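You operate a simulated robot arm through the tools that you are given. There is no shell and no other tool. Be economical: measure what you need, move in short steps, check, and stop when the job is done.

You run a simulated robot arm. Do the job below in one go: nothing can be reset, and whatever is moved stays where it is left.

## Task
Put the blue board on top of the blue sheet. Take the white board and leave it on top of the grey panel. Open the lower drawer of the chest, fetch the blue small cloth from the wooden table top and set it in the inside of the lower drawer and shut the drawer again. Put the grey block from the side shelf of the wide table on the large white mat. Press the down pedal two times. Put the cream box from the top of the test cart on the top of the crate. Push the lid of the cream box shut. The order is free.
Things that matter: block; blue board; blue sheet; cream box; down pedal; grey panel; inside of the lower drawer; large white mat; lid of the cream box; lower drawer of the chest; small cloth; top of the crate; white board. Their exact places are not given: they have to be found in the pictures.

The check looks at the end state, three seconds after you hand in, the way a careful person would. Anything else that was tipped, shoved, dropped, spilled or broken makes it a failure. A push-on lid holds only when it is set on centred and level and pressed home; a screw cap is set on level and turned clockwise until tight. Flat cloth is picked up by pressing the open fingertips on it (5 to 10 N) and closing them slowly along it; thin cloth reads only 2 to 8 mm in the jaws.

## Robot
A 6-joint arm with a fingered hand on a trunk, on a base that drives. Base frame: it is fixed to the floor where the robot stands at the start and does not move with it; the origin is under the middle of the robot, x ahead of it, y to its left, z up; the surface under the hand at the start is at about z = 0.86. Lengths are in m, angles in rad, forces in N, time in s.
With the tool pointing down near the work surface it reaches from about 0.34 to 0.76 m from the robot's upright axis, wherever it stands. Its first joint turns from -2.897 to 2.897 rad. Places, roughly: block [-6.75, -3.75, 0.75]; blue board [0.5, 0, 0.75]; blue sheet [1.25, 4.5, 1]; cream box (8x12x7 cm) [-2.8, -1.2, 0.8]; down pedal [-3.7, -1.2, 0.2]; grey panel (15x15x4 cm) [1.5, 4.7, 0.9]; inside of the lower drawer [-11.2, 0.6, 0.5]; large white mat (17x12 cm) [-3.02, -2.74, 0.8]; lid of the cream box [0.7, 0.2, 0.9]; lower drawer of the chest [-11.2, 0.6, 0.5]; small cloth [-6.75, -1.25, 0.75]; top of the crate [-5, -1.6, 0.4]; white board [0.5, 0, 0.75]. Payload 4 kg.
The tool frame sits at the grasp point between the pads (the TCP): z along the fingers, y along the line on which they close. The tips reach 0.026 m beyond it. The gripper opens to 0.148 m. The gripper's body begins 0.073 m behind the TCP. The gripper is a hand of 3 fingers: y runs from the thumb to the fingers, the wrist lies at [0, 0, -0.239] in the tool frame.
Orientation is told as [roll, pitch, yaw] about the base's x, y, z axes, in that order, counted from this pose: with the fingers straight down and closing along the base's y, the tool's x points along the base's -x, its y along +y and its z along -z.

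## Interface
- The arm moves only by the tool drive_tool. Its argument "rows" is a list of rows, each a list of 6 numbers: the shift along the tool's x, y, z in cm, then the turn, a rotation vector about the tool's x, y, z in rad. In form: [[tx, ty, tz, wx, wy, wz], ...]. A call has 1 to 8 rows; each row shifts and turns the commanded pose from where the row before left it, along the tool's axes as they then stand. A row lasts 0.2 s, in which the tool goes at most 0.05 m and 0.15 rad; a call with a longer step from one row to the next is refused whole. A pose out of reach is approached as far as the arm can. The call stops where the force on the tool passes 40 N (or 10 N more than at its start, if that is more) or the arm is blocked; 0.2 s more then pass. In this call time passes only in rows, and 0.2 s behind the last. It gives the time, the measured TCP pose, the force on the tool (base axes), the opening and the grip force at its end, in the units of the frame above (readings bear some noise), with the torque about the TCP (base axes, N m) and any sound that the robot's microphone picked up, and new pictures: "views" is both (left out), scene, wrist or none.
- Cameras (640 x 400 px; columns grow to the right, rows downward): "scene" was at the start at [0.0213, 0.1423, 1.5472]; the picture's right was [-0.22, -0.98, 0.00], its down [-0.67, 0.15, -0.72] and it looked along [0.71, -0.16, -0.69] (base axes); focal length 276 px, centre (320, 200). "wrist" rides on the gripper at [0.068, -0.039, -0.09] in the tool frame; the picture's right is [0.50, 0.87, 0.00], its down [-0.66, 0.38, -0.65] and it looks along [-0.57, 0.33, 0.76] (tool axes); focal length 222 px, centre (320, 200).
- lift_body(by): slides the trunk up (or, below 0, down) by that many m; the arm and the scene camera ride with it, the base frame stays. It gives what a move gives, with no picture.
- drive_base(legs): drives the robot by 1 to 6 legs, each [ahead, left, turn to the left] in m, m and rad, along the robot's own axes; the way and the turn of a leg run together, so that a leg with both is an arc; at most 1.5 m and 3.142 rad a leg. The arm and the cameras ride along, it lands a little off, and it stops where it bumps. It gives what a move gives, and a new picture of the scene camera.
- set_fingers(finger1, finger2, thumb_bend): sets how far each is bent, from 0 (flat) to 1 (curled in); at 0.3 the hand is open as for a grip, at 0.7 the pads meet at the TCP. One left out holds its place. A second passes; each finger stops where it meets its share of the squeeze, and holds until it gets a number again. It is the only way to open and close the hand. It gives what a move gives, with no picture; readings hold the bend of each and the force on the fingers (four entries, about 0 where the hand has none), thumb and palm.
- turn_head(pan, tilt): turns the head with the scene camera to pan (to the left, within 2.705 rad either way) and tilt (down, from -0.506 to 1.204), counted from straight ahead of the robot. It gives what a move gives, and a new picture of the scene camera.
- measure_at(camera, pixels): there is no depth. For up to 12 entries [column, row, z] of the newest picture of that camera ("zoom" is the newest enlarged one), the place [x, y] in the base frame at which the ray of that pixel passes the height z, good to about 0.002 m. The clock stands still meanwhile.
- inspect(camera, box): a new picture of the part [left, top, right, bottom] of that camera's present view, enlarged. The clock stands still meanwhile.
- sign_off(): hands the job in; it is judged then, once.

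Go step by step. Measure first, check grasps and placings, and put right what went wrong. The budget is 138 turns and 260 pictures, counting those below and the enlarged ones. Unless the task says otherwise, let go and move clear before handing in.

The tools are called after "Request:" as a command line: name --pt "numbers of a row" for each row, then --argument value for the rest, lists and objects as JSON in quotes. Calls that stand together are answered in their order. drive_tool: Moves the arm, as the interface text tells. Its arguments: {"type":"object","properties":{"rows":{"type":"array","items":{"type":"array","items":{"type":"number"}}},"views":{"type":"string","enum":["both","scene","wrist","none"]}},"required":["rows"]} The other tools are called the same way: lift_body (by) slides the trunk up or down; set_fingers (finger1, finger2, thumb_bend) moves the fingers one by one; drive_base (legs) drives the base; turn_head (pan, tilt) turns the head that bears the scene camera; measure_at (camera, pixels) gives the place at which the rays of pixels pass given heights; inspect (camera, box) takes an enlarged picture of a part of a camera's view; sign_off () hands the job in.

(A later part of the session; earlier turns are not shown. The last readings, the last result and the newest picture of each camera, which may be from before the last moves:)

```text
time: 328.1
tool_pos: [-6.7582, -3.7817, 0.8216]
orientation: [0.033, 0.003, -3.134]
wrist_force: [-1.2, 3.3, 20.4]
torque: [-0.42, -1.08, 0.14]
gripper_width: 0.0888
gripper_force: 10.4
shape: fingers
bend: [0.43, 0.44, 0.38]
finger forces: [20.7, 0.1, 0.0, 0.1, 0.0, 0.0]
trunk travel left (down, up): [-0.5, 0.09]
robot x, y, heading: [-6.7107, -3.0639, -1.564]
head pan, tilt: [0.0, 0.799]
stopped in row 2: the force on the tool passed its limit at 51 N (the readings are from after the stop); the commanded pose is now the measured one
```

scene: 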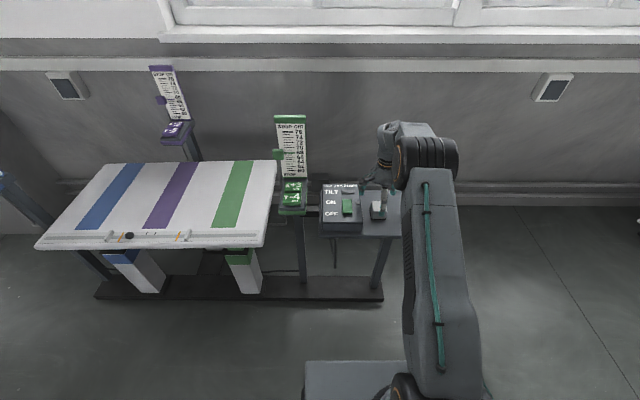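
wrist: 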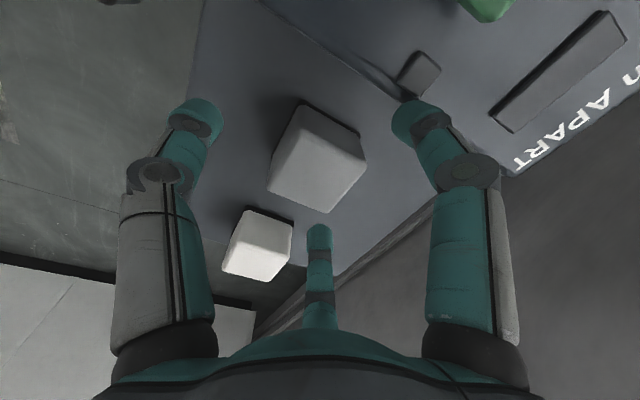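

Finger1 hit the switch box's edge. Back up; I'll rotate the hand 90° so the thumb goes into the wide gap and the fingers to the free front/back faces.

Request:
drive_tool --pt "0 0 -3 0 0 0" --pt "0 0 -4 0 0 0" --pt "0 0 0 0 0 -0.149" --pt "0 0 0 0 0 -0.149" --pt "0 0 0 0 0 -0.149" --pt "0 0 0 0 0 -0.149" --pt "0 0 0 0 0 -0.149" --pt "0 0 0 0 0 -0.149" --views "none"

Request:
drive_tool --pt "0 0 0 0 0 -0.149" --pt "0 0 0 0 0 -0.149" --pt "0 0 0 0 0 -0.149" --pt "0 0 0 0 0 -0.149" --pt "0 0 0 0 0 -0.07"

Request:
inspect --camera "scene" --box '[290, 150, 450, 260]'

```text
time: 329.9
tool_pos: [-6.7584, -3.7795, 0.8877]
orientation: [0.018, -0.022, -2.234]
wrist_force: [-0.4, -0.3, -0.4]
torque: [0.01, 0.01, 0.01]
gripper_width: 0.0919
gripper_force: 0.1
shape: fingers
bend: [0.44, 0.44, 0.38]
finger forces: [0.1, 0.1, 0.1, 0.1, 0.0, 0.0]
trunk travel left (down, up): [-0.5, 0.09]
robot x, y, heading: [-6.7135, -3.0649, -1.565]
head pan, tilt: [0.0, 0.799]
```

```text
time: 331.1
tool_pos: [-6.7592, -3.7777, 0.8871]
orientation: [0.001, -0.028, -1.57]
wrist_force: [0.6, 0.2, 0.1]
torque: [-0.02, -0.01, 0.0]
gripper_width: 0.0919
gripper_force: 0.0
shape: fingers
bend: [0.44, 0.44, 0.38]
finger forces: [0.0, 0.0, 0.1, 0.0, 0.0, 0.1]
trunk travel left (down, up): [-0.5, 0.09]
robot x, y, heading: [-6.7146, -3.0627, -1.566]
head pan, tilt: [0.0, 0.799]
```

scene: 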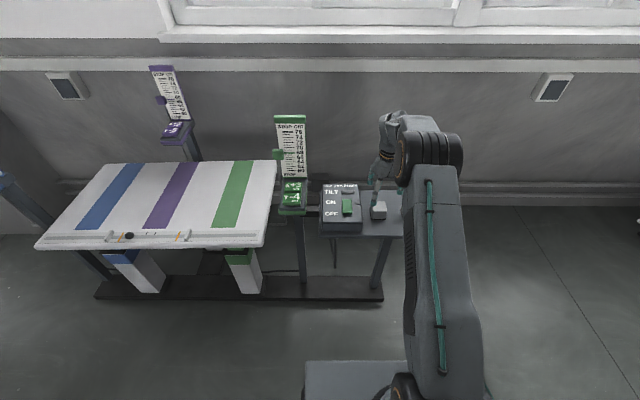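
wrist: 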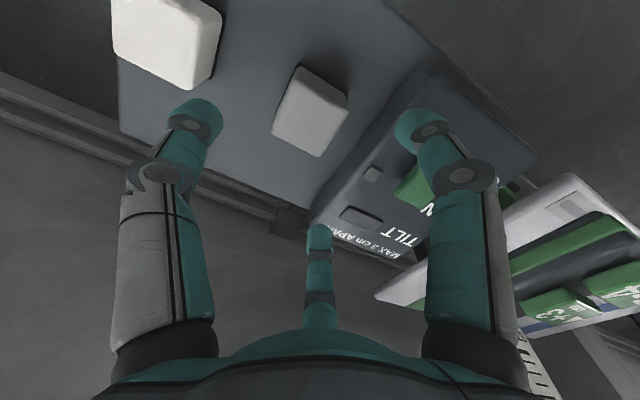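

```text
3.64 times, centred on (370, 205) of scene
```

zoom: 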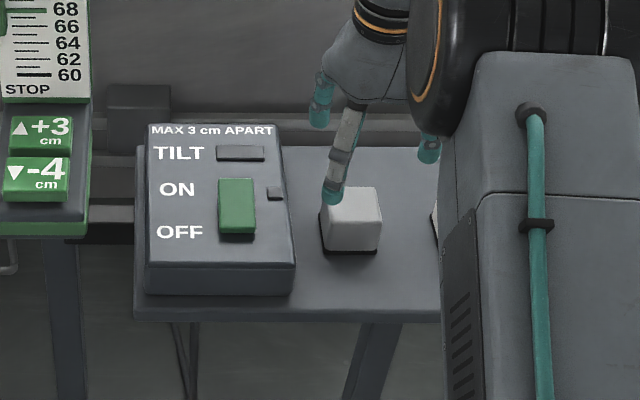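

Request:
measure_at --camera "wrist" --pixels '[[298, 66, 0.808], [348, 100, 0.808], [320, 156, 0.808], [273, 128, 0.808], [207, 80, 0.808], [400, 60, 0.795]]'

```text
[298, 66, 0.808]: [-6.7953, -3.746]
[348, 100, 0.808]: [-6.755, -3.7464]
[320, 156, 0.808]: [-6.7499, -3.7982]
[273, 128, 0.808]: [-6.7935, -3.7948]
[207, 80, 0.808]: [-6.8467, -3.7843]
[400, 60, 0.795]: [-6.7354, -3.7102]
```

Block top is nearer 0.785, centre (-6.765,-3.774). Descend carefully.

Request:
drive_tool --pt "0.35 -0.5 2 0 0 0" --pt "0 0 3 0 0 0" --pt "0 0 3 0 0 0" --pt "0 0 2 0 0 0" --pt "0 0 1 0 0 0"

Request:
inspect --camera "scene" --box '[290, 150, 450, 260]'

```text
time: 332.3
tool_pos: [-6.7634, -3.779, 0.7764]
orientation: [0.002, -0.028, -1.574]
wrist_force: [0.7, 0.3, 0.3]
torque: [-0.02, 0.03, -0.01]
gripper_width: 0.0918
gripper_force: 0.0
shape: fingers
bend: [0.44, 0.44, 0.38]
finger forces: [0.1, 0.0, 0.0, 0.0, 0.1, 0.0]
trunk travel left (down, up): [-0.5, 0.09]
robot x, y, heading: [-6.7146, -3.061, -1.563]
head pan, tilt: [0.0, 0.799]
```

scene: 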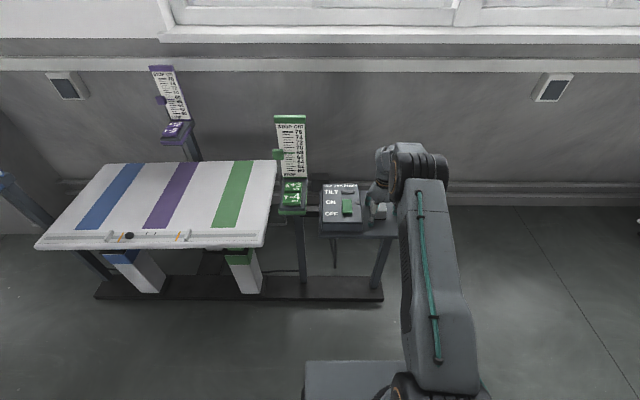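
wrist: 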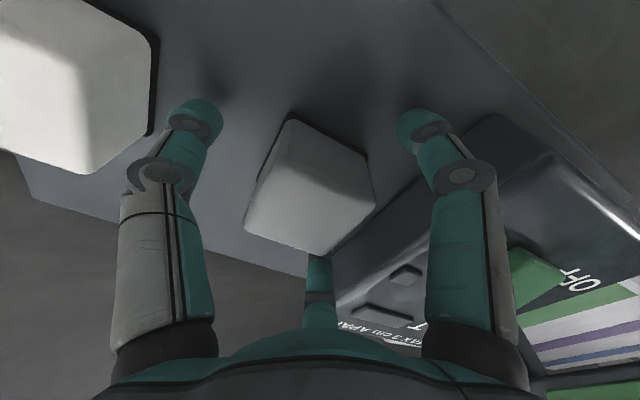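

```text
3.64 times, centred on (370, 205) of scene
```

zoom: 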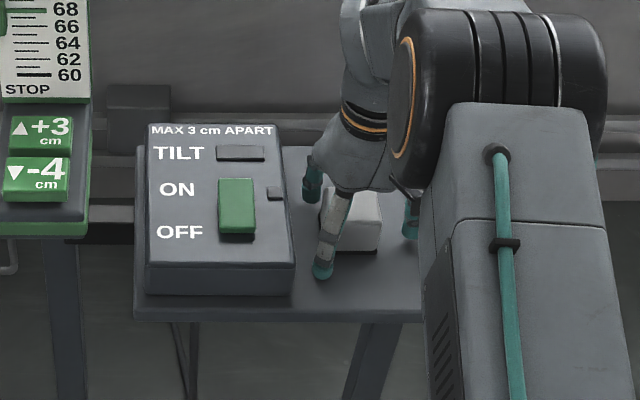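

Request:
set_fingers --thumb_bend 0.44

Request:
drive_tool --pt "0 -0.9 0 0 0 0" --pt "0 0 0.5 0 0 0" --views "none"

Request:
set_fingers --finger1 0.65 --finger2 0.65 --thumb_bend 0.65

Request:
drive_tool --pt "0 0 0 0 0 0" --views "wrist"

Request:
inspect --camera "scene" --box '[290, 150, 450, 260]'

```text
time: 333.3
tool_pos: [-6.7642, -3.7774, 0.7772]
orientation: [0.001, -0.028, -1.571]
wrist_force: [0.7, 1.0, 0.1]
torque: [0.03, -0.01, 0.0]
gripper_width: 0.0823
gripper_force: 0.0
shape: fingers
bend: [0.44, 0.44, 0.44]
finger forces: [0.0, 0.0, 0.0, 0.0, 0.0, 0.0]
trunk travel left (down, up): [-0.5, 0.09]
robot x, y, heading: [-6.7165, -3.0636, -1.565]
head pan, tilt: [0.0, 0.799]
```

```text
time: 333.9
tool_pos: [-6.7719, -3.7786, 0.7742]
orientation: [0.003, -0.03, -1.572]
wrist_force: [-0.1, -0.1, 8.1]
torque: [0.38, -0.2, 0.0]
gripper_width: 0.0824
gripper_force: 3.7
shape: fingers
bend: [0.44, 0.44, 0.44]
finger forces: [7.9, 0.0, 0.0, 0.0, 0.0, 0.0]
trunk travel left (down, up): [-0.5, 0.09]
robot x, y, heading: [-6.7142, -3.0623, -1.565]
head pan, tilt: [0.0, 0.799]
```

```text
time: 334.9
tool_pos: [-6.7725, -3.778, 0.7736]
orientation: [0.001, -0.028, -1.571]
wrist_force: [0.3, -0.3, 15.9]
torque: [0.39, -0.23, 0.02]
gripper_width: 0.0384
gripper_force: 17.6
shape: fingers
bend: [0.55, 0.52, 0.6]
finger forces: [18.9, 7.8, 0.1, 0.1, 8.5, 0.0]
trunk travel left (down, up): [-0.5, 0.09]
robot x, y, heading: [-6.716, -3.0637, -1.563]
head pan, tilt: [0.0, 0.799]
```

```text
time: 335.3
tool_pos: [-6.7721, -3.779, 0.7735]
orientation: [0.001, -0.031, -1.572]
wrist_force: [0.4, -0.5, 17.6]
torque: [0.45, -0.25, 0.0]
gripper_width: 0.0384
gripper_force: 18.9
shape: fingers
bend: [0.55, 0.52, 0.6]
finger forces: [20.0, 7.8, 0.0, 0.1, 8.6, 0.0]
trunk travel left (down, up): [-0.5, 0.09]
robot x, y, heading: [-6.7154, -3.0634, -1.565]
head pan, tilt: [0.0, 0.799]
```

wrist: 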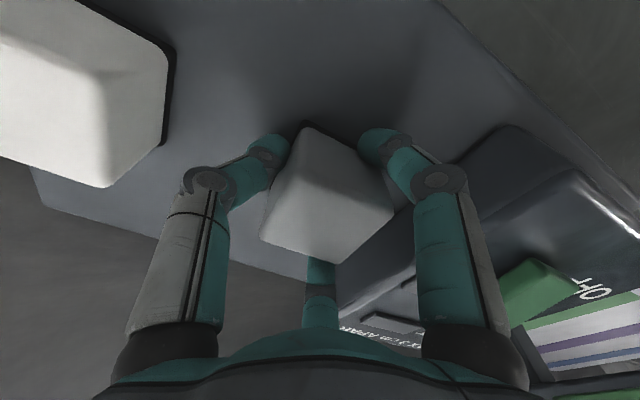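

```text
3.64 times, centred on (370, 205) of scene
```

zoom: 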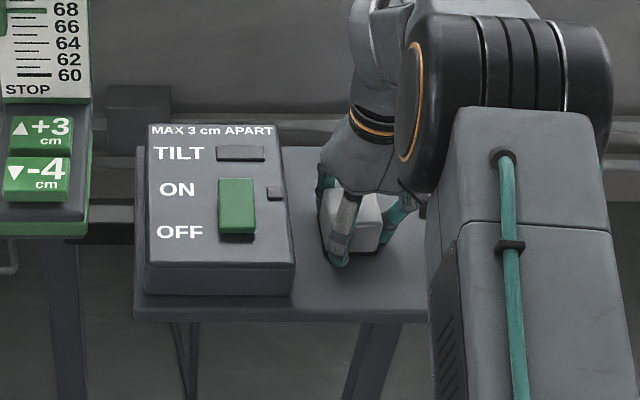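

Grasped on three sides. Lift and check.

Request:
drive_tool --pt "0 0 -1 0 0 0" --pt "0 0 -2 0 0 0" --pt "0 0 -4 0 0 0" --pt "0 0 -4 0 0 0" --views "wrist"

Request:
inspect --camera "scene" --box '[290, 120, 450, 260]'

```text
time: 336.3
tool_pos: [-6.7718, -3.7756, 0.8829]
orientation: [0.004, -0.026, -1.573]
wrist_force: [-0.5, 0.3, -0.4]
torque: [0.0, 0.0, 0.01]
gripper_width: 0.0166
gripper_force: 0.0
shape: fingers
bend: [0.63, 0.61, 0.65]
finger forces: [0.0, 0.0, 0.0, 0.1, 0.1, 0.0]
trunk travel left (down, up): [-0.5, 0.09]
robot x, y, heading: [-6.7136, -3.0626, -1.566]
head pan, tilt: [0.0, 0.799]
```

wrist: 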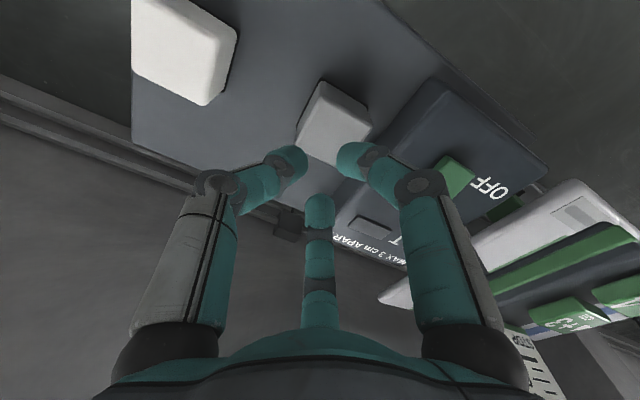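

```text
2.86 times, centred on (370, 190) of scene
```

zoom: 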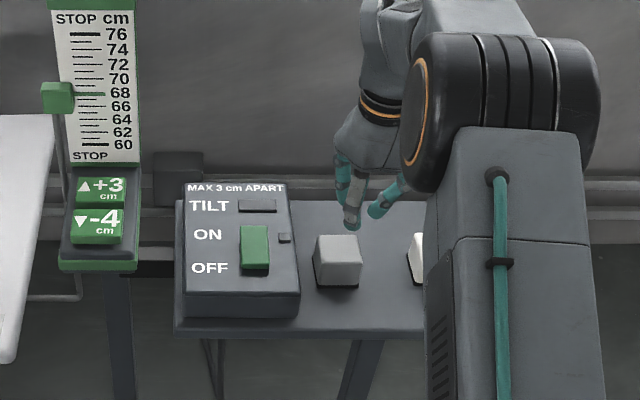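

The block slipped out but stays upright. Re-measure it for better centring.

Request:
measure_at --camera "zoom" --pixels '[[315, 287, 0.74], [359, 287, 0.74], [316, 262, 0.775], [360, 262, 0.775], [320, 235, 0.785], [356, 235, 0.785]]'

Request:
measure_at --camera "wrist" --pixels '[[320, 82, 0.785], [368, 105, 0.785], [297, 135, 0.785], [312, 158, 0.74], [372, 128, 0.74]]'

Request:
inspect --camera "wrist" --box '[250, 60, 420, 200]'

```text
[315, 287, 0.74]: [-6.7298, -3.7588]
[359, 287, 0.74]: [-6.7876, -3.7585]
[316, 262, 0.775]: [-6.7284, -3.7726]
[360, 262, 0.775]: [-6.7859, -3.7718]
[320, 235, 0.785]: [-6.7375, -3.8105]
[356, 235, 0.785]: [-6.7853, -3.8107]
```

```text
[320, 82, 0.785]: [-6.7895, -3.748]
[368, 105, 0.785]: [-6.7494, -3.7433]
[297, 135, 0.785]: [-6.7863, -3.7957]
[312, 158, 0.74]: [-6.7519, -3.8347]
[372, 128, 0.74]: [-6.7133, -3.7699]
```

```text
2.86 times, centred on (335, 130) of wrist
```

zoom: 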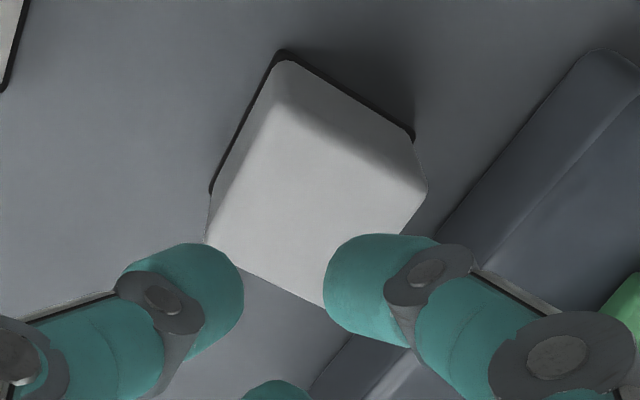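

Centre is about (-6.765,-3.769). Reopen, re-centre, and grip in several tightening steps.

Request:
set_fingers --finger1 0.44 --finger2 0.44 --thumb_bend 0.42

Request:
drive_tool --pt "0.8 0.6 2 0 0 0" --pt "0 0 3 0 0 0" --pt "0 0 3 0 0 0" --pt "0 0 2.2 0 0 0" --views "none"

Request:
set_fingers --finger1 0.8 --finger2 0.8 --thumb_bend 0.8

Request:
set_fingers --finger1 1.0 --finger2 1.0 --thumb_bend 1.0

Request:
drive_tool --pt "0 0 -0.3 0 0 0" --views "wrist"

```text
time: 337.3
tool_pos: [-6.7731, -3.7756, 0.8825]
orientation: [0.001, -0.028, -1.574]
wrist_force: [-0.8, -0.5, -0.2]
torque: [0.03, -0.01, -0.01]
gripper_width: 0.0848
gripper_force: 0.1
shape: fingers
bend: [0.44, 0.44, 0.42]
finger forces: [0.1, 0.0, 0.0, 0.1, 0.0, 0.0]
trunk travel left (down, up): [-0.5, 0.09]
robot x, y, heading: [-6.71, -3.0618, -1.565]
head pan, tilt: [0.0, 0.799]
```

```text
time: 338.3
tool_pos: [-6.7672, -3.7709, 0.7813]
orientation: [0.002, -0.028, -1.572]
wrist_force: [-0.2, 0.3, -0.1]
torque: [-0.03, 0.01, 0.04]
gripper_width: 0.0848
gripper_force: 0.1
shape: fingers
bend: [0.44, 0.44, 0.42]
finger forces: [0.0, 0.1, 0.1, 0.1, 0.1, 0.0]
trunk travel left (down, up): [-0.5, 0.09]
robot x, y, heading: [-6.7157, -3.0604, -1.565]
head pan, tilt: [0.0, 0.799]
```

```text
time: 339.3
tool_pos: [-6.7662, -3.7702, 0.7793]
orientation: [0.002, -0.026, -1.574]
wrist_force: [-1.5, 0.4, -2.4]
torque: [0.01, -0.1, 0.0]
gripper_width: 0.022
gripper_force: 12.5
shape: fingers
bend: [0.57, 0.5, 0.72]
finger forces: [7.2, 7.4, 0.0, 0.0, 10.7, 0.1]
trunk travel left (down, up): [-0.5, 0.09]
robot x, y, heading: [-6.7128, -3.0631, -1.564]
head pan, tilt: [0.0, 0.799]
```

```text
time: 340.3
tool_pos: [-6.7678, -3.7701, 0.7801]
orientation: [0.003, -0.027, -1.573]
wrist_force: [-11.6, -1.7, -5.0]
torque: [-0.04, -0.04, -0.01]
gripper_width: 0.0194
gripper_force: 15.7
shape: fingers
bend: [0.57, 0.5, 0.77]
finger forces: [6.9, 6.9, 0.0, 0.0, 17.9, 0.0]
trunk travel left (down, up): [-0.5, 0.09]
robot x, y, heading: [-6.7128, -3.0623, -1.571]
head pan, tilt: [0.0, 0.799]
```

```text
time: 340.7
tool_pos: [-6.7683, -3.7706, 0.782]
orientation: [0.002, -0.028, -1.573]
wrist_force: [-13.6, -3.1, -10.3]
torque: [0.07, 0.18, -0.04]
gripper_width: 0.0193
gripper_force: 15.3
shape: fingers
bend: [0.57, 0.5, 0.77]
finger forces: [6.3, 6.5, 0.0, 0.0, 18.6, 0.0]
trunk travel left (down, up): [-0.5, 0.09]
robot x, y, heading: [-6.713, -3.0658, -1.561]
head pan, tilt: [0.0, 0.799]
```

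wrist: 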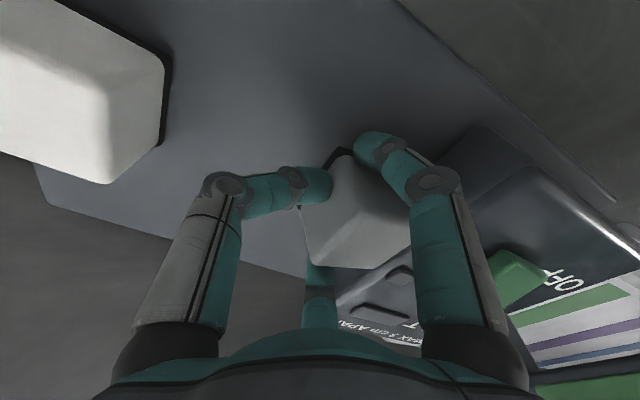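

The thumb over-pushed the block toward the switch box. Release, clamp the two fingers first, drag it back -x, then add the thumb.

Request:
set_fingers --finger1 0.44 --finger2 0.44 --thumb_bend 0.42

Request:
drive_tool --pt "0 1.0 0.2 0 0 0" --views "wrist"

Request:
inspect --camera "scene" --box '[290, 150, 450, 260]'

```text
time: 341.7
tool_pos: [-6.7655, -3.7708, 0.7834]
orientation: [0.001, -0.029, -1.575]
wrist_force: [0.0, -0.3, -0.8]
torque: [0.02, 0.03, 0.0]
gripper_width: 0.0846
gripper_force: 0.1
shape: fingers
bend: [0.44, 0.44, 0.42]
finger forces: [0.1, 0.0, 0.1, 0.1, 0.0, 0.0]
trunk travel left (down, up): [-0.5, 0.09]
robot x, y, heading: [-6.716, -3.0609, -1.568]
head pan, tilt: [0.0, 0.799]
```

```text
time: 342.1
tool_pos: [-6.7571, -3.77, 0.7799]
orientation: [0.003, -0.028, -1.573]
wrist_force: [0.0, 0.5, 0.5]
torque: [-0.03, 0.0, -0.05]
gripper_width: 0.085
gripper_force: 0.0
shape: fingers
bend: [0.44, 0.44, 0.42]
finger forces: [0.1, 0.1, 0.0, 0.0, 0.0, 0.0]
trunk travel left (down, up): [-0.5, 0.09]
robot x, y, heading: [-6.7099, -3.0651, -1.565]
head pan, tilt: [0.0, 0.799]
```

wrist: 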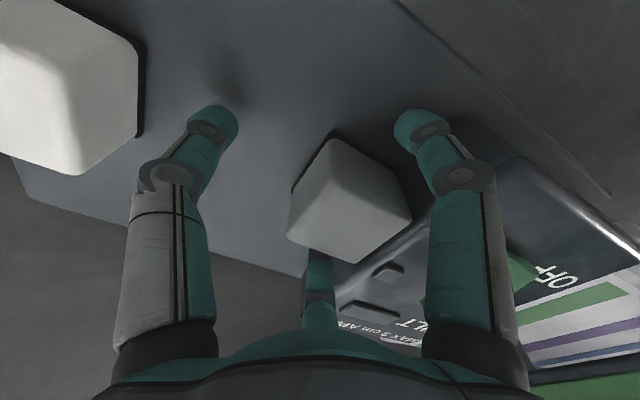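

```text
3.64 times, centred on (370, 205) of scene
```

zoom: 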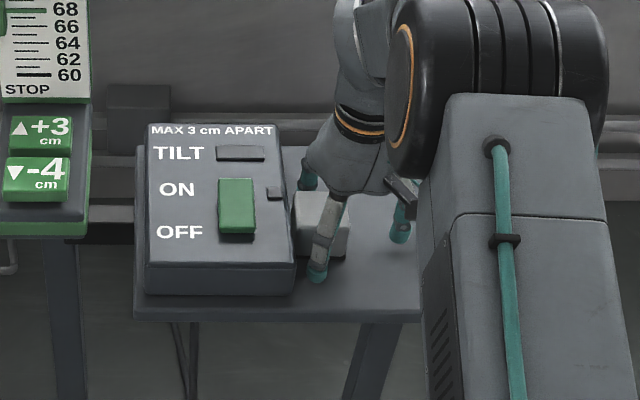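

Request:
set_fingers --finger1 0.7 --finger2 0.7

Request:
drive_tool --pt "0 -1 0 0 0 0" --pt "0 -1 0 0 0 0" --pt "0 -0.5 0 0 0 0" --views "wrist"

Request:
inspect --camera "scene" --box '[290, 150, 450, 260]'

```text
time: 343.1
tool_pos: [-6.7564, -3.7707, 0.7798]
orientation: [0.0, -0.027, -1.573]
wrist_force: [4.4, -0.2, 0.5]
torque: [-0.03, -0.1, -0.04]
gripper_width: 0.0619
gripper_force: 7.0
shape: fingers
bend: [0.58, 0.52, 0.42]
finger forces: [7.3, 7.1, 0.1, 0.0, 0.0, 0.0]
trunk travel left (down, up): [-0.5, 0.09]
robot x, y, heading: [-6.7122, -3.0631, -1.56]
head pan, tilt: [0.0, 0.799]
```

```text
time: 343.9
tool_pos: [-6.7808, -3.7714, 0.7808]
orientation: [0.0, -0.027, -1.571]
wrist_force: [2.8, 0.4, -0.6]
torque: [-0.03, -0.12, 0.05]
gripper_width: 0.0606
gripper_force: 7.4
shape: fingers
bend: [0.58, 0.52, 0.42]
finger forces: [7.4, 7.5, 0.0, 0.0, 0.1, 0.0]
trunk travel left (down, up): [-0.5, 0.09]
robot x, y, heading: [-6.7129, -3.0617, -1.565]
head pan, tilt: [0.0, 0.799]
```

wrist: 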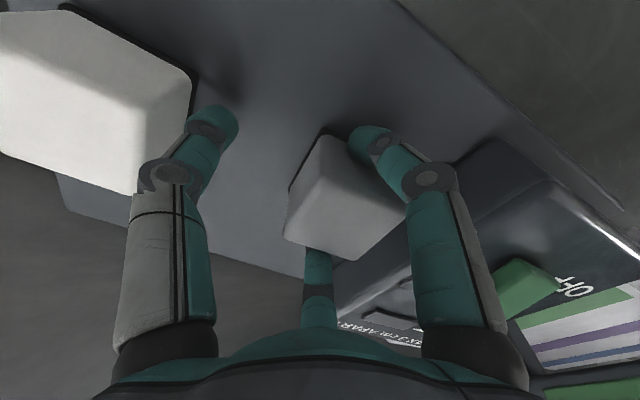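

```text
3.64 times, centred on (370, 205) of scene
```

zoom: 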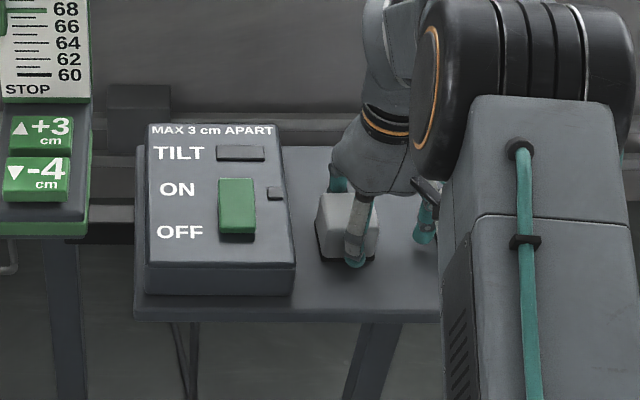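

Block is back in the clear; shift the hand 1.5 cm +x relative to it, clamp fingers and then thumb.

Request:
set_fingers --finger1 0.45 --finger2 0.45

Request:
drive_tool --pt "-0.4 1.5 0.2 0 0 0" --views "none"

Request:
set_fingers --finger1 0.7 --finger2 0.7 --thumb_bend 0.54

Request:
set_fingers --thumb_bend 0.7

Request:
drive_tool --pt "0 0 0 0 0 0" --views "wrist"

```text
time: 344.9
tool_pos: [-6.7815, -3.7694, 0.7803]
orientation: [0.002, -0.028, -1.572]
wrist_force: [-0.9, -0.3, 0.0]
torque: [0.01, 0.0, -0.02]
gripper_width: 0.0832
gripper_force: 0.1
shape: fingers
bend: [0.45, 0.45, 0.42]
finger forces: [0.1, 0.0, 0.0, 0.0, 0.0, 0.1]
trunk travel left (down, up): [-0.5, 0.09]
robot x, y, heading: [-6.714, -3.0625, -1.566]
head pan, tilt: [0.0, 0.799]
```

```text
time: 345.3
tool_pos: [-6.7664, -3.7743, 0.7777]
orientation: [0.0, -0.028, -1.571]
wrist_force: [-0.2, -0.1, 0.4]
torque: [-0.01, 0.01, 0.02]
gripper_width: 0.0832
gripper_force: 0.1
shape: fingers
bend: [0.45, 0.45, 0.42]
finger forces: [0.0, 0.0, 0.0, 0.0, 0.1, 0.0]
trunk travel left (down, up): [-0.5, 0.09]
robot x, y, heading: [-6.7154, -3.0636, -1.563]
head pan, tilt: [0.0, 0.799]
```

```text
time: 346.3
tool_pos: [-6.7658, -3.7741, 0.78]
orientation: [0.001, -0.027, -1.571]
wrist_force: [3.5, -0.5, -0.4]
torque: [-0.02, -0.09, 0.01]
gripper_width: 0.0474
gripper_force: 7.5
shape: fingers
bend: [0.54, 0.55, 0.54]
finger forces: [7.3, 7.5, 0.1, 0.0, 0.0, 0.1]
trunk travel left (down, up): [-0.5, 0.09]
robot x, y, heading: [-6.7126, -3.0632, -1.564]
head pan, tilt: [0.0, 0.799]
```

```text
time: 347.3
tool_pos: [-6.7653, -3.7742, 0.7793]
orientation: [0.003, -0.027, -1.574]
wrist_force: [-4.1, -0.6, -1.0]
torque: [0.01, 0.01, -0.01]
gripper_width: 0.0426
gripper_force: 15.0
shape: fingers
bend: [0.53, 0.54, 0.61]
finger forces: [8.1, 8.4, 0.1, 0.1, 13.6, 0.1]
trunk travel left (down, up): [-0.5, 0.09]
robot x, y, heading: [-6.7155, -3.063, -1.566]
head pan, tilt: [0.0, 0.799]
```

```text
time: 347.7
tool_pos: [-6.7658, -3.775, 0.7783]
orientation: [0.002, -0.029, -1.571]
wrist_force: [-4.7, 0.1, 0.2]
torque: [0.02, 0.04, 0.0]
gripper_width: 0.0426
gripper_force: 15.1
shape: fingers
bend: [0.53, 0.54, 0.6]
finger forces: [8.1, 8.4, 0.1, 0.0, 13.7, 0.0]
trunk travel left (down, up): [-0.5, 0.09]
robot x, y, heading: [-6.7148, -3.0632, -1.566]
head pan, tilt: [0.0, 0.799]
```

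wrist: 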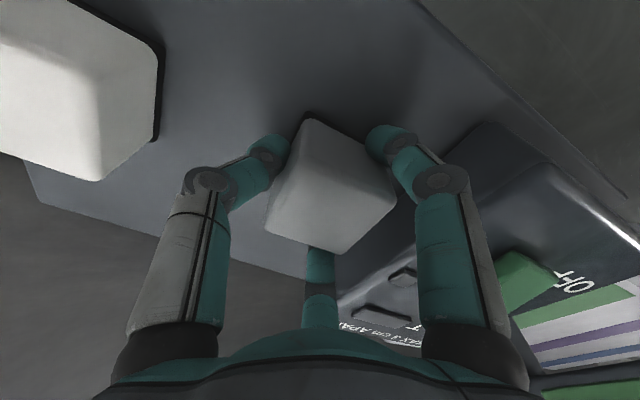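

Symmetric grip now (8/8/14 N). Lift slowly.

Request:
drive_tool --pt "0 0 -0.5 0 0 0" --pt "0 0 -0.7 0 0 0" --pt "0 0 -1 0 0 0" --pt "0 0 -1.5 0 0 0" --views "wrist"

```text
time: 348.7
tool_pos: [-6.7648, -3.773, 0.8162]
orientation: [0.003, -0.027, -1.575]
wrist_force: [0.5, -0.2, -8.8]
torque: [0.03, 0.1, -0.01]
gripper_width: 0.0257
gripper_force: 7.4
shape: fingers
bend: [0.55, 0.56, 0.7]
finger forces: [7.1, 6.8, 0.0, 0.0, 0.5, 0.1]
trunk travel left (down, up): [-0.5, 0.09]
robot x, y, heading: [-6.7141, -3.0672, -1.565]
head pan, tilt: [0.0, 0.799]
```

wrist: 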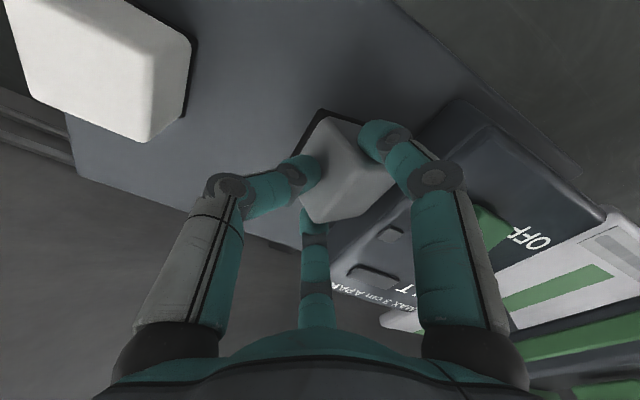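

Lifted (≈9 N block), but the thumb drifted to its target and the grip is marginal. Set it down and regrip with the thumb as a fixed stop.

Request:
drive_tool --pt "0 -1.0 0.5 0 0 0" --pt "0 -0.6 1 0 0 0" --pt "0 0 1 0 0 0" --pt "0 0 0.6 0 0 0" --pt "0 0 0.5 0 0 0" --views "none"

Request:
set_fingers --finger1 0.46 --finger2 0.46 --thumb_bend 0.46

Request:
drive_tool --pt "0 1.2 0 0 0 0"

Request:
inspect --camera "scene" --box '[290, 150, 450, 260]'

```text
time: 349.9
tool_pos: [-6.7825, -3.7737, 0.7821]
orientation: [-0.001, -0.033, -1.572]
wrist_force: [-3.1, -1.5, 17.3]
torque: [-0.01, -0.07, 0.01]
gripper_width: 0.0246
gripper_force: 11.5
shape: fingers
bend: [0.55, 0.56, 0.69]
finger forces: [9.5, 9.7, 0.0, 0.0, 3.6, 0.1]
trunk travel left (down, up): [-0.5, 0.09]
robot x, y, heading: [-6.7155, -3.0618, -1.566]
head pan, tilt: [0.0, 0.799]
```

```text
time: 350.9
tool_pos: [-6.7824, -3.7741, 0.7811]
orientation: [0.001, -0.029, -1.575]
wrist_force: [0.1, 0.5, 0.1]
torque: [-0.02, -0.03, 0.02]
gripper_width: 0.0744
gripper_force: 0.0
shape: fingers
bend: [0.46, 0.46, 0.46]
finger forces: [0.0, 0.0, 0.0, 0.0, 0.1, 0.0]
trunk travel left (down, up): [-0.5, 0.09]
robot x, y, heading: [-6.715, -3.0616, -1.564]
head pan, tilt: [0.0, 0.799]
```

```text
time: 351.3
tool_pos: [-6.7707, -3.7747, 0.7802]
orientation: [0.002, -0.027, -1.573]
wrist_force: [0.7, 0.7, 0.2]
torque: [-0.03, -0.03, 0.0]
gripper_width: 0.075
gripper_force: 0.1
shape: fingers
bend: [0.46, 0.46, 0.46]
finger forces: [0.1, 0.0, 0.0, 0.0, 0.0, 0.0]
trunk travel left (down, up): [-0.5, 0.09]
robot x, y, heading: [-6.7128, -3.0657, -1.566]
head pan, tilt: [0.0, 0.799]
```

scene: 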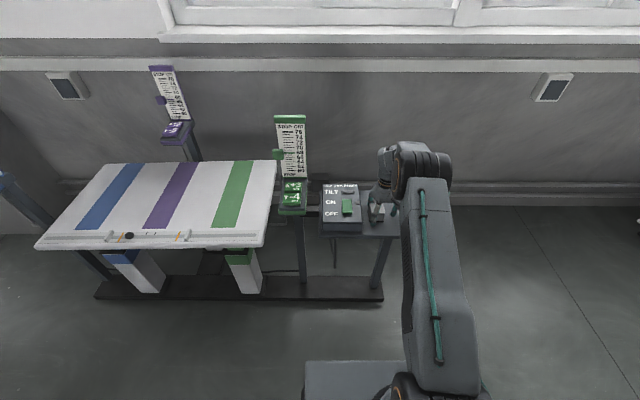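
wrist: 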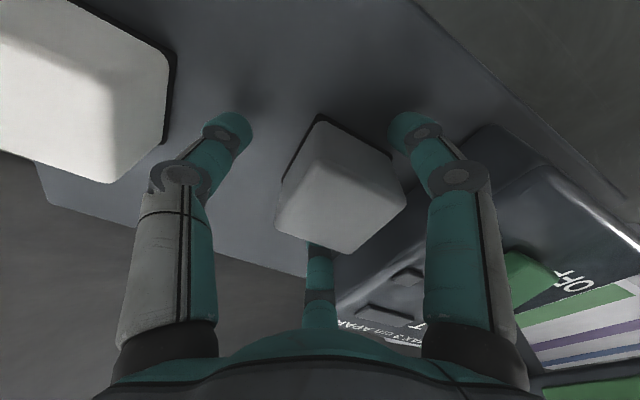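

```text
3.64 times, centred on (370, 205) of scene
```

zoom: 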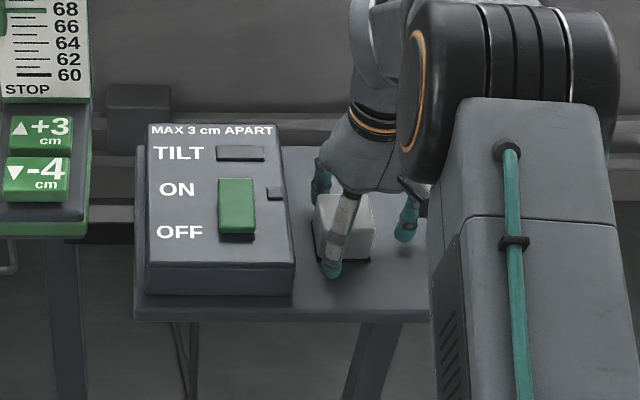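

Request:
set_fingers --thumb_bend 0.6

Request:
set_fingers --finger1 0.75 --finger2 0.75

Request:
set_fingers --thumb_bend 0.63

Request:
drive_tool --pt "0 0 -0.5 0 0 0" --pt "0 0 -0.7 0 0 0" --pt "0 0 -1 0 0 0" --pt "0 0 -1.5 0 0 0" --views "wrist"

```text
time: 352.3
tool_pos: [-6.7704, -3.7737, 0.78]
orientation: [0.001, -0.027, -1.574]
wrist_force: [0.4, -0.4, -0.3]
torque: [0.0, 0.01, -0.03]
gripper_width: 0.0535
gripper_force: 0.0
shape: fingers
bend: [0.46, 0.46, 0.6]
finger forces: [0.0, 0.1, 0.1, 0.0, 0.0, 0.0]
trunk travel left (down, up): [-0.5, 0.09]
robot x, y, heading: [-6.7082, -3.0635, -1.557]
head pan, tilt: [0.0, 0.799]
```

```text
time: 353.3
tool_pos: [-6.77, -3.7751, 0.7806]
orientation: [0.001, -0.028, -1.572]
wrist_force: [3.1, 0.9, 0.9]
torque: [0.04, -0.07, 0.01]
gripper_width: 0.0397
gripper_force: 7.5
shape: fingers
bend: [0.54, 0.55, 0.6]
finger forces: [7.3, 7.1, 0.0, 0.0, 0.6, 0.1]
trunk travel left (down, up): [-0.5, 0.09]
robot x, y, heading: [-6.7143, -3.0652, -1.563]
head pan, tilt: [0.0, 0.799]
```

```text
time: 354.3
tool_pos: [-6.7697, -3.773, 0.781]
orientation: [0.0, -0.029, -1.574]
wrist_force: [2.5, 1.0, -0.2]
torque: [0.03, 0.0, -0.02]
gripper_width: 0.0385
gripper_force: 10.0
shape: fingers
bend: [0.54, 0.55, 0.61]
finger forces: [7.9, 7.5, 0.1, 0.1, 3.3, 0.0]
trunk travel left (down, up): [-0.5, 0.09]
robot x, y, heading: [-6.7133, -3.0658, -1.563]
head pan, tilt: [0.0, 0.799]
```

```text
time: 355.3
tool_pos: [-6.7707, -3.7737, 0.8169]
orientation: [0.002, -0.026, -1.571]
wrist_force: [-0.5, 0.5, -11.7]
torque: [-0.02, 0.07, -0.02]
gripper_width: 0.0388
gripper_force: 8.9
shape: fingers
bend: [0.54, 0.55, 0.61]
finger forces: [7.1, 7.1, 0.0, 0.0, 3.7, 0.0]
trunk travel left (down, up): [-0.5, 0.09]
robot x, y, heading: [-6.7139, -3.0607, -1.561]
head pan, tilt: [0.0, 0.799]
```

wrist: 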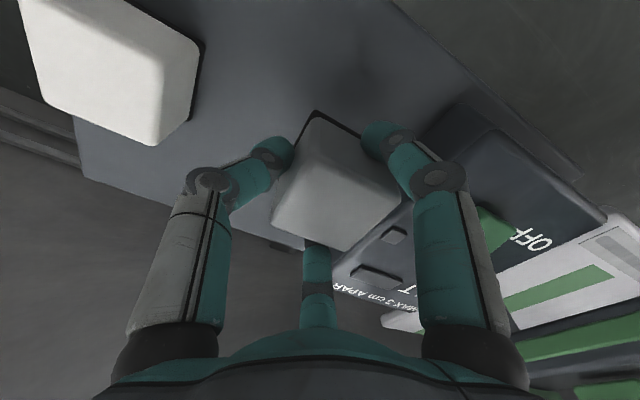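

The block is held well. Raise it and retract, checking for slip.

Request:
drive_tool --pt "0 0 -3 0 0 0" --pt "0 0 -3 0 0 0" --pt "0 0 -3 0 0 0" --pt "3 0 -2 0 0 0" --pt "3.5 0 0 0 0 0" --pt "3.5 0 0 0 0 0" --pt "3.5 0 0 0 0 0" --pt "3.5 0 0 0 0 0"

```text
time: 357.1
tool_pos: [-6.7711, -3.6, 0.9223]
orientation: [0.0, -0.029, -1.572]
wrist_force: [0.3, -0.4, -11.3]
torque: [-0.05, 0.09, 0.01]
gripper_width: 0.0383
gripper_force: 8.6
shape: fingers
bend: [0.55, 0.56, 0.61]
finger forces: [7.3, 7.3, 0.0, 0.0, 3.5, 0.1]
trunk travel left (down, up): [-0.5, 0.09]
robot x, y, heading: [-6.7119, -3.0636, -1.568]
head pan, tilt: [0.0, 0.799]
```

scene: 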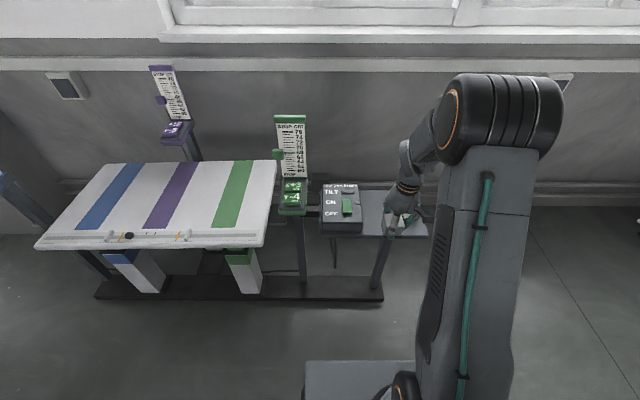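
wrist: 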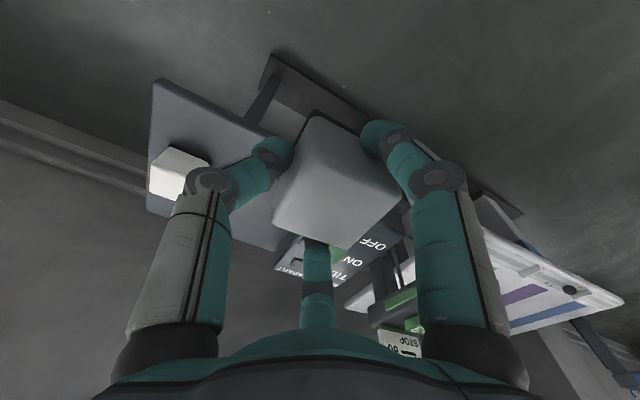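

Grip is stable. Back off and sidestep +x to about x=-3.9, then look at the mat's table.

Request:
drive_base --legs '[[-0.6, 0, 0], [0, 1.4, 0], [0, 1.4, 0]]'

Request:
turn_head --pan 0.8 --tilt 0.6

Request:
measure_at --camera "scene" --pixels '[[320, 200, 0.8]]'

```text
time: 373.8
tool_pos: [-3.9606, -2.9619, 0.9214]
orientation: [0.001, -0.025, -1.563]
wrist_force: [0.1, -0.6, -11.4]
torque: [-0.01, 0.11, -0.01]
gripper_width: 0.0385
gripper_force: 8.6
shape: fingers
bend: [0.55, 0.56, 0.61]
finger forces: [7.1, 7.4, 0.0, 0.1, 3.4, 0.0]
trunk travel left (down, up): [-0.5, 0.09]
robot x, y, heading: [-3.9076, -2.4253, -1.555]
head pan, tilt: [0.0, 0.799]
```

scene: 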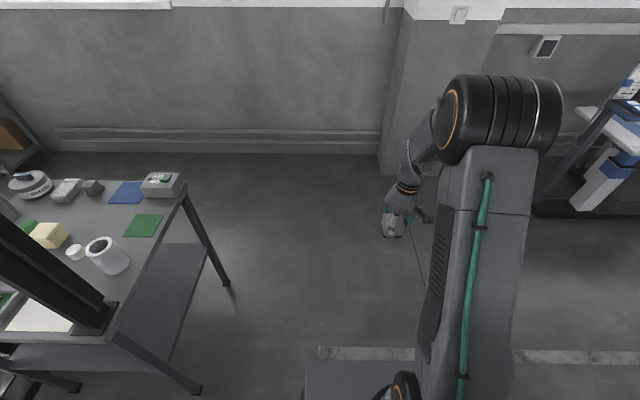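

```text
time: 374.9
tool_pos: [-3.9602, -2.9609, 0.9225]
orientation: [0.002, -0.027, -1.563]
wrist_force: [0.2, 0.1, -10.1]
torque: [0.01, 0.11, -0.03]
gripper_width: 0.0384
gripper_force: 8.9
shape: fingers
bend: [0.55, 0.56, 0.61]
finger forces: [7.1, 7.4, 0.1, 0.0, 3.4, 0.1]
trunk travel left (down, up): [-0.5, 0.09]
robot x, y, heading: [-3.9086, -2.4245, -1.554]
head pan, tilt: [0.799, 0.6]
```

scene: 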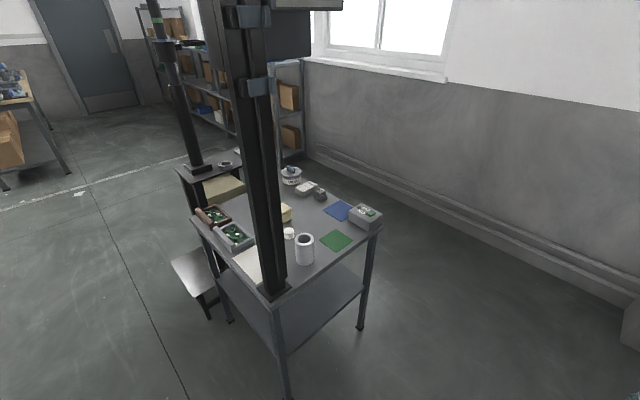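

```text
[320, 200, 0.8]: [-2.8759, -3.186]
```

Request:
inspect --camera "scene" --box '[180, 150, 400, 330]'

Request:
measure_at --camera "scene" --pixels '[[277, 305, 0.8], [382, 227, 0.8], [192, 220, 0.8], [232, 258, 0.8], [258, 243, 0.8], [262, 285, 0.8], [275, 292, 0.8], [288, 280, 0.8]]'

```text
2.22 times, centred on (290, 240) of scene
```

zoom: 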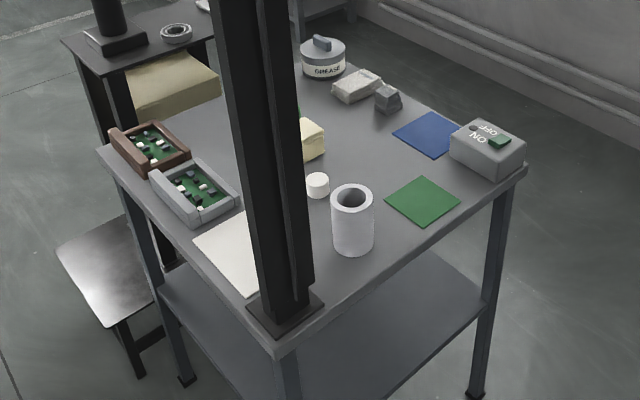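

```text
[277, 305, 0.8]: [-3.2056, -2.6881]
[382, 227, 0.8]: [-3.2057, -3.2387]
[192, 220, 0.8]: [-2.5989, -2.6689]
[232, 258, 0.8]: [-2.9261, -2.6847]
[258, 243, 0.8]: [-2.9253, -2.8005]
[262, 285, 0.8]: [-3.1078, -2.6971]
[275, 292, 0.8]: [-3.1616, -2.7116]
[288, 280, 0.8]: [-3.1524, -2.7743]
```

The white mat is at x -2.93…-3.10, y -2.685…-2.81, next to the tall post (-3.15,-2.73). I'll retract the arm, pass north of the post, and stop at x≈-2.8.

Request:
drive_tool --pt "3.5 0 -2 0 0 0" --pt "3.5 0 -2 0 0 0" --pt "3.5 0 -2 0 0 0" --pt "3.5 0 -1 0 0 0" --pt "2.5 0 0 0 0 0" --views "wrist"

Request:
drive_base --legs '[[-0.23, 0, -0.017], [0, 1.12, 0]]'

Request:
turn_head --pan -0.2 --tilt 0.8

```text
time: 376.1
tool_pos: [-3.9615, -2.7953, 0.9883]
orientation: [0.002, -0.028, -1.563]
wrist_force: [0.4, 0.0, -10.7]
torque: [0.0, 0.09, 0.0]
gripper_width: 0.038
gripper_force: 9.1
shape: fingers
bend: [0.55, 0.56, 0.61]
finger forces: [7.3, 7.1, 0.0, 0.0, 3.0, 0.1]
trunk travel left (down, up): [-0.5, 0.09]
robot x, y, heading: [-3.9059, -2.4239, -1.557]
head pan, tilt: [0.799, 0.6]
```

wrist: 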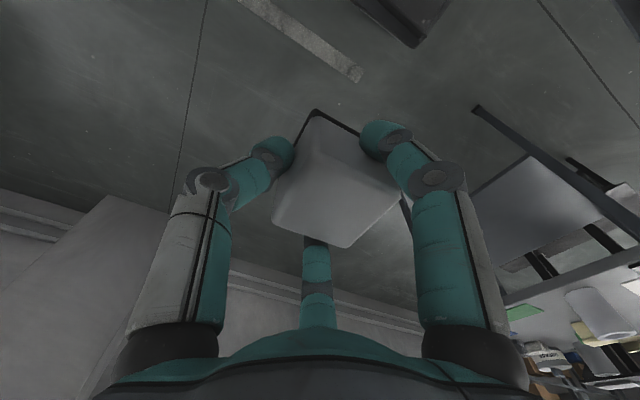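

```text
time: 383.2
tool_pos: [-2.8396, -2.5649, 0.9885]
orientation: [0.001, -0.028, -1.58]
wrist_force: [0.6, -0.3, -10.3]
torque: [0.0, 0.06, 0.01]
gripper_width: 0.0378
gripper_force: 8.9
shape: fingers
bend: [0.55, 0.56, 0.61]
finger forces: [7.2, 7.1, 0.0, 0.1, 3.0, 0.0]
trunk travel left (down, up): [-0.5, 0.09]
robot x, y, heading: [-2.7774, -2.1933, -1.568]
head pan, tilt: [0.799, 0.6]
```

scene: 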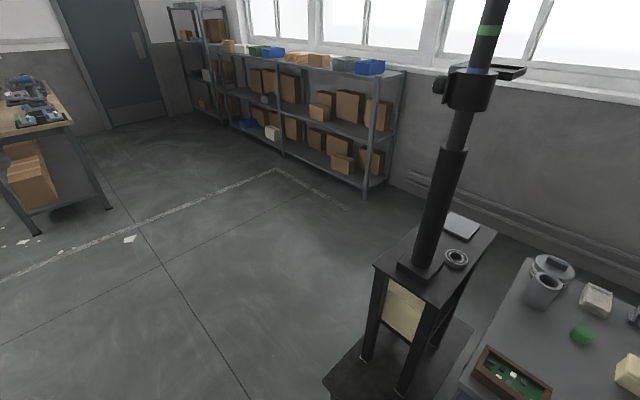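

```text
time: 384.5
tool_pos: [-2.8392, -2.5664, 0.9866]
orientation: [0.003, -0.025, -1.578]
wrist_force: [-0.2, -0.1, -11.2]
torque: [0.01, 0.09, 0.0]
gripper_width: 0.0379
gripper_force: 8.7
shape: fingers
bend: [0.55, 0.56, 0.61]
finger forces: [7.2, 7.2, 0.0, 0.0, 2.9, 0.0]
trunk travel left (down, up): [-0.5, 0.09]
robot x, y, heading: [-2.7783, -2.1895, -1.574]
head pan, tilt: [-0.201, 0.799]
```

scene: 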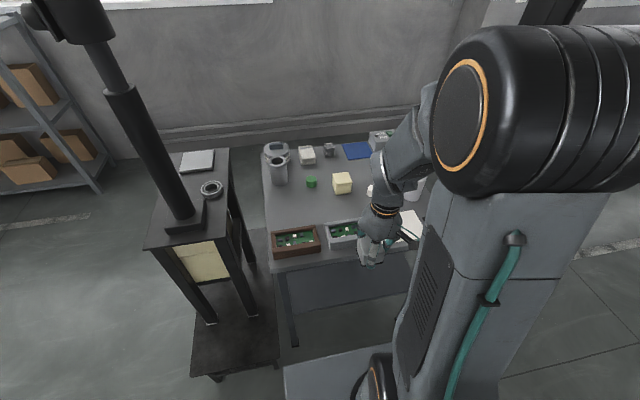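

Request:
inspect --camera "scene" --box '[330, 160, 450, 270]'

Request:
inspect --camera "wrist" --box '[0, 0, 640, 400]'

```text
3.64 times, centred on (390, 215) of scene
```

zoom: 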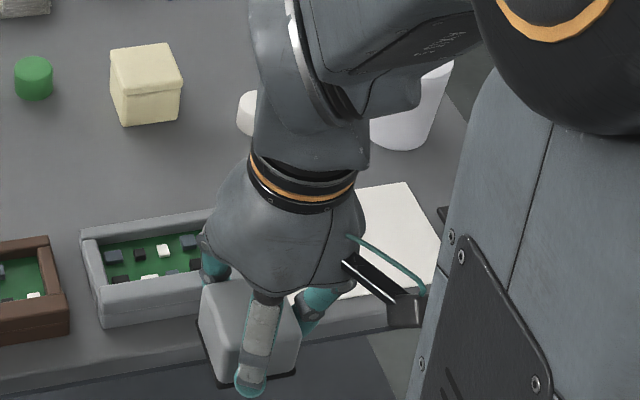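

```text
1.00 times, centred on (320, 200) of wrist (not enlarged: the box is as wide or as high as the picture)
```

zoom: 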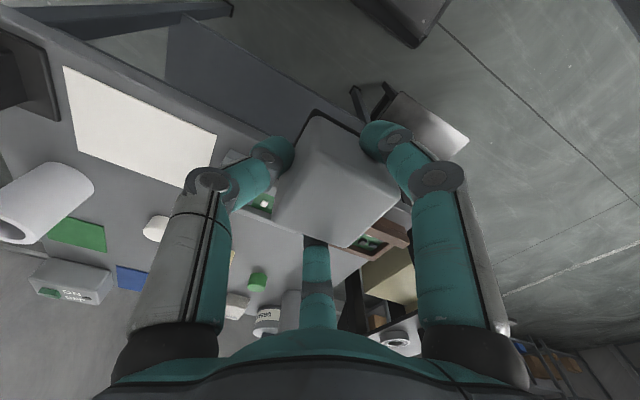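

The wrist view shows the full mat. Measure it.

Request:
measure_at --camera "wrist" --pixels '[[63, 67, 0.8], [217, 135, 0.8], [205, 190, 0.8], [84, 150, 0.8], [50, 110, 0.8], [45, 60, 0.81], [175, 250, 0.8], [84, 150, 0.78], [217, 135, 0.78]]'

Request:
measure_at --camera "scene" --pixels '[[411, 212, 0.8], [422, 236, 0.8], [411, 212, 0.78], [422, 236, 0.78]]'

```text
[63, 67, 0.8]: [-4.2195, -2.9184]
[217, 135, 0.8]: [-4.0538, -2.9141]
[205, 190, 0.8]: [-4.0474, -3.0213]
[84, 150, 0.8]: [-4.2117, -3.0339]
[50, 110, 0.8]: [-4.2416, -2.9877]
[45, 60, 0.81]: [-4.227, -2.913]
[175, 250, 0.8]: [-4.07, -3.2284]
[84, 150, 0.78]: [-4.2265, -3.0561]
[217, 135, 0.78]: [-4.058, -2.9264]
```

```text
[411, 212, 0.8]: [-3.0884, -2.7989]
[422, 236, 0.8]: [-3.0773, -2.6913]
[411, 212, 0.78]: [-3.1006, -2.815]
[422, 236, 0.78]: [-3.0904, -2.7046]
```

Request:
inspect --camera "wrist" --box '[0, 20, 320, 220]'

Request:
measure_at --camera "zoom" --pixels '[[126, 94, 0.8], [434, 230, 0.8], [410, 340, 0.8], [168, 260, 0.8], [126, 94, 0.78], [434, 230, 0.78], [410, 340, 0.78], [168, 260, 0.78], [120, 190, 0.8], [120, 120, 0.8]]'

```text
2.00 times, centred on (160, 120) of wrist
```

zoom: 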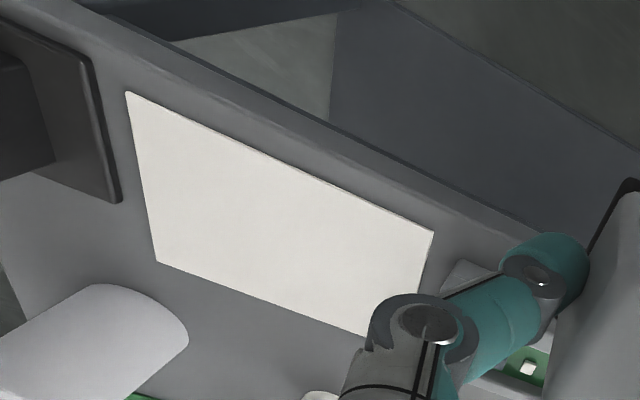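

```text
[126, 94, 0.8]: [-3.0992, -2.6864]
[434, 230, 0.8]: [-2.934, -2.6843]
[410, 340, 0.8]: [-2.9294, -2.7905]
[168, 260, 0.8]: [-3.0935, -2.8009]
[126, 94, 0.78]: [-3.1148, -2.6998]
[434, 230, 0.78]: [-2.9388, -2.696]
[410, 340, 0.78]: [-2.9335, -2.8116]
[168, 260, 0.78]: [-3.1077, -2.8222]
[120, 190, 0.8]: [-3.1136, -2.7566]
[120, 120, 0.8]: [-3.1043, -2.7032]
```

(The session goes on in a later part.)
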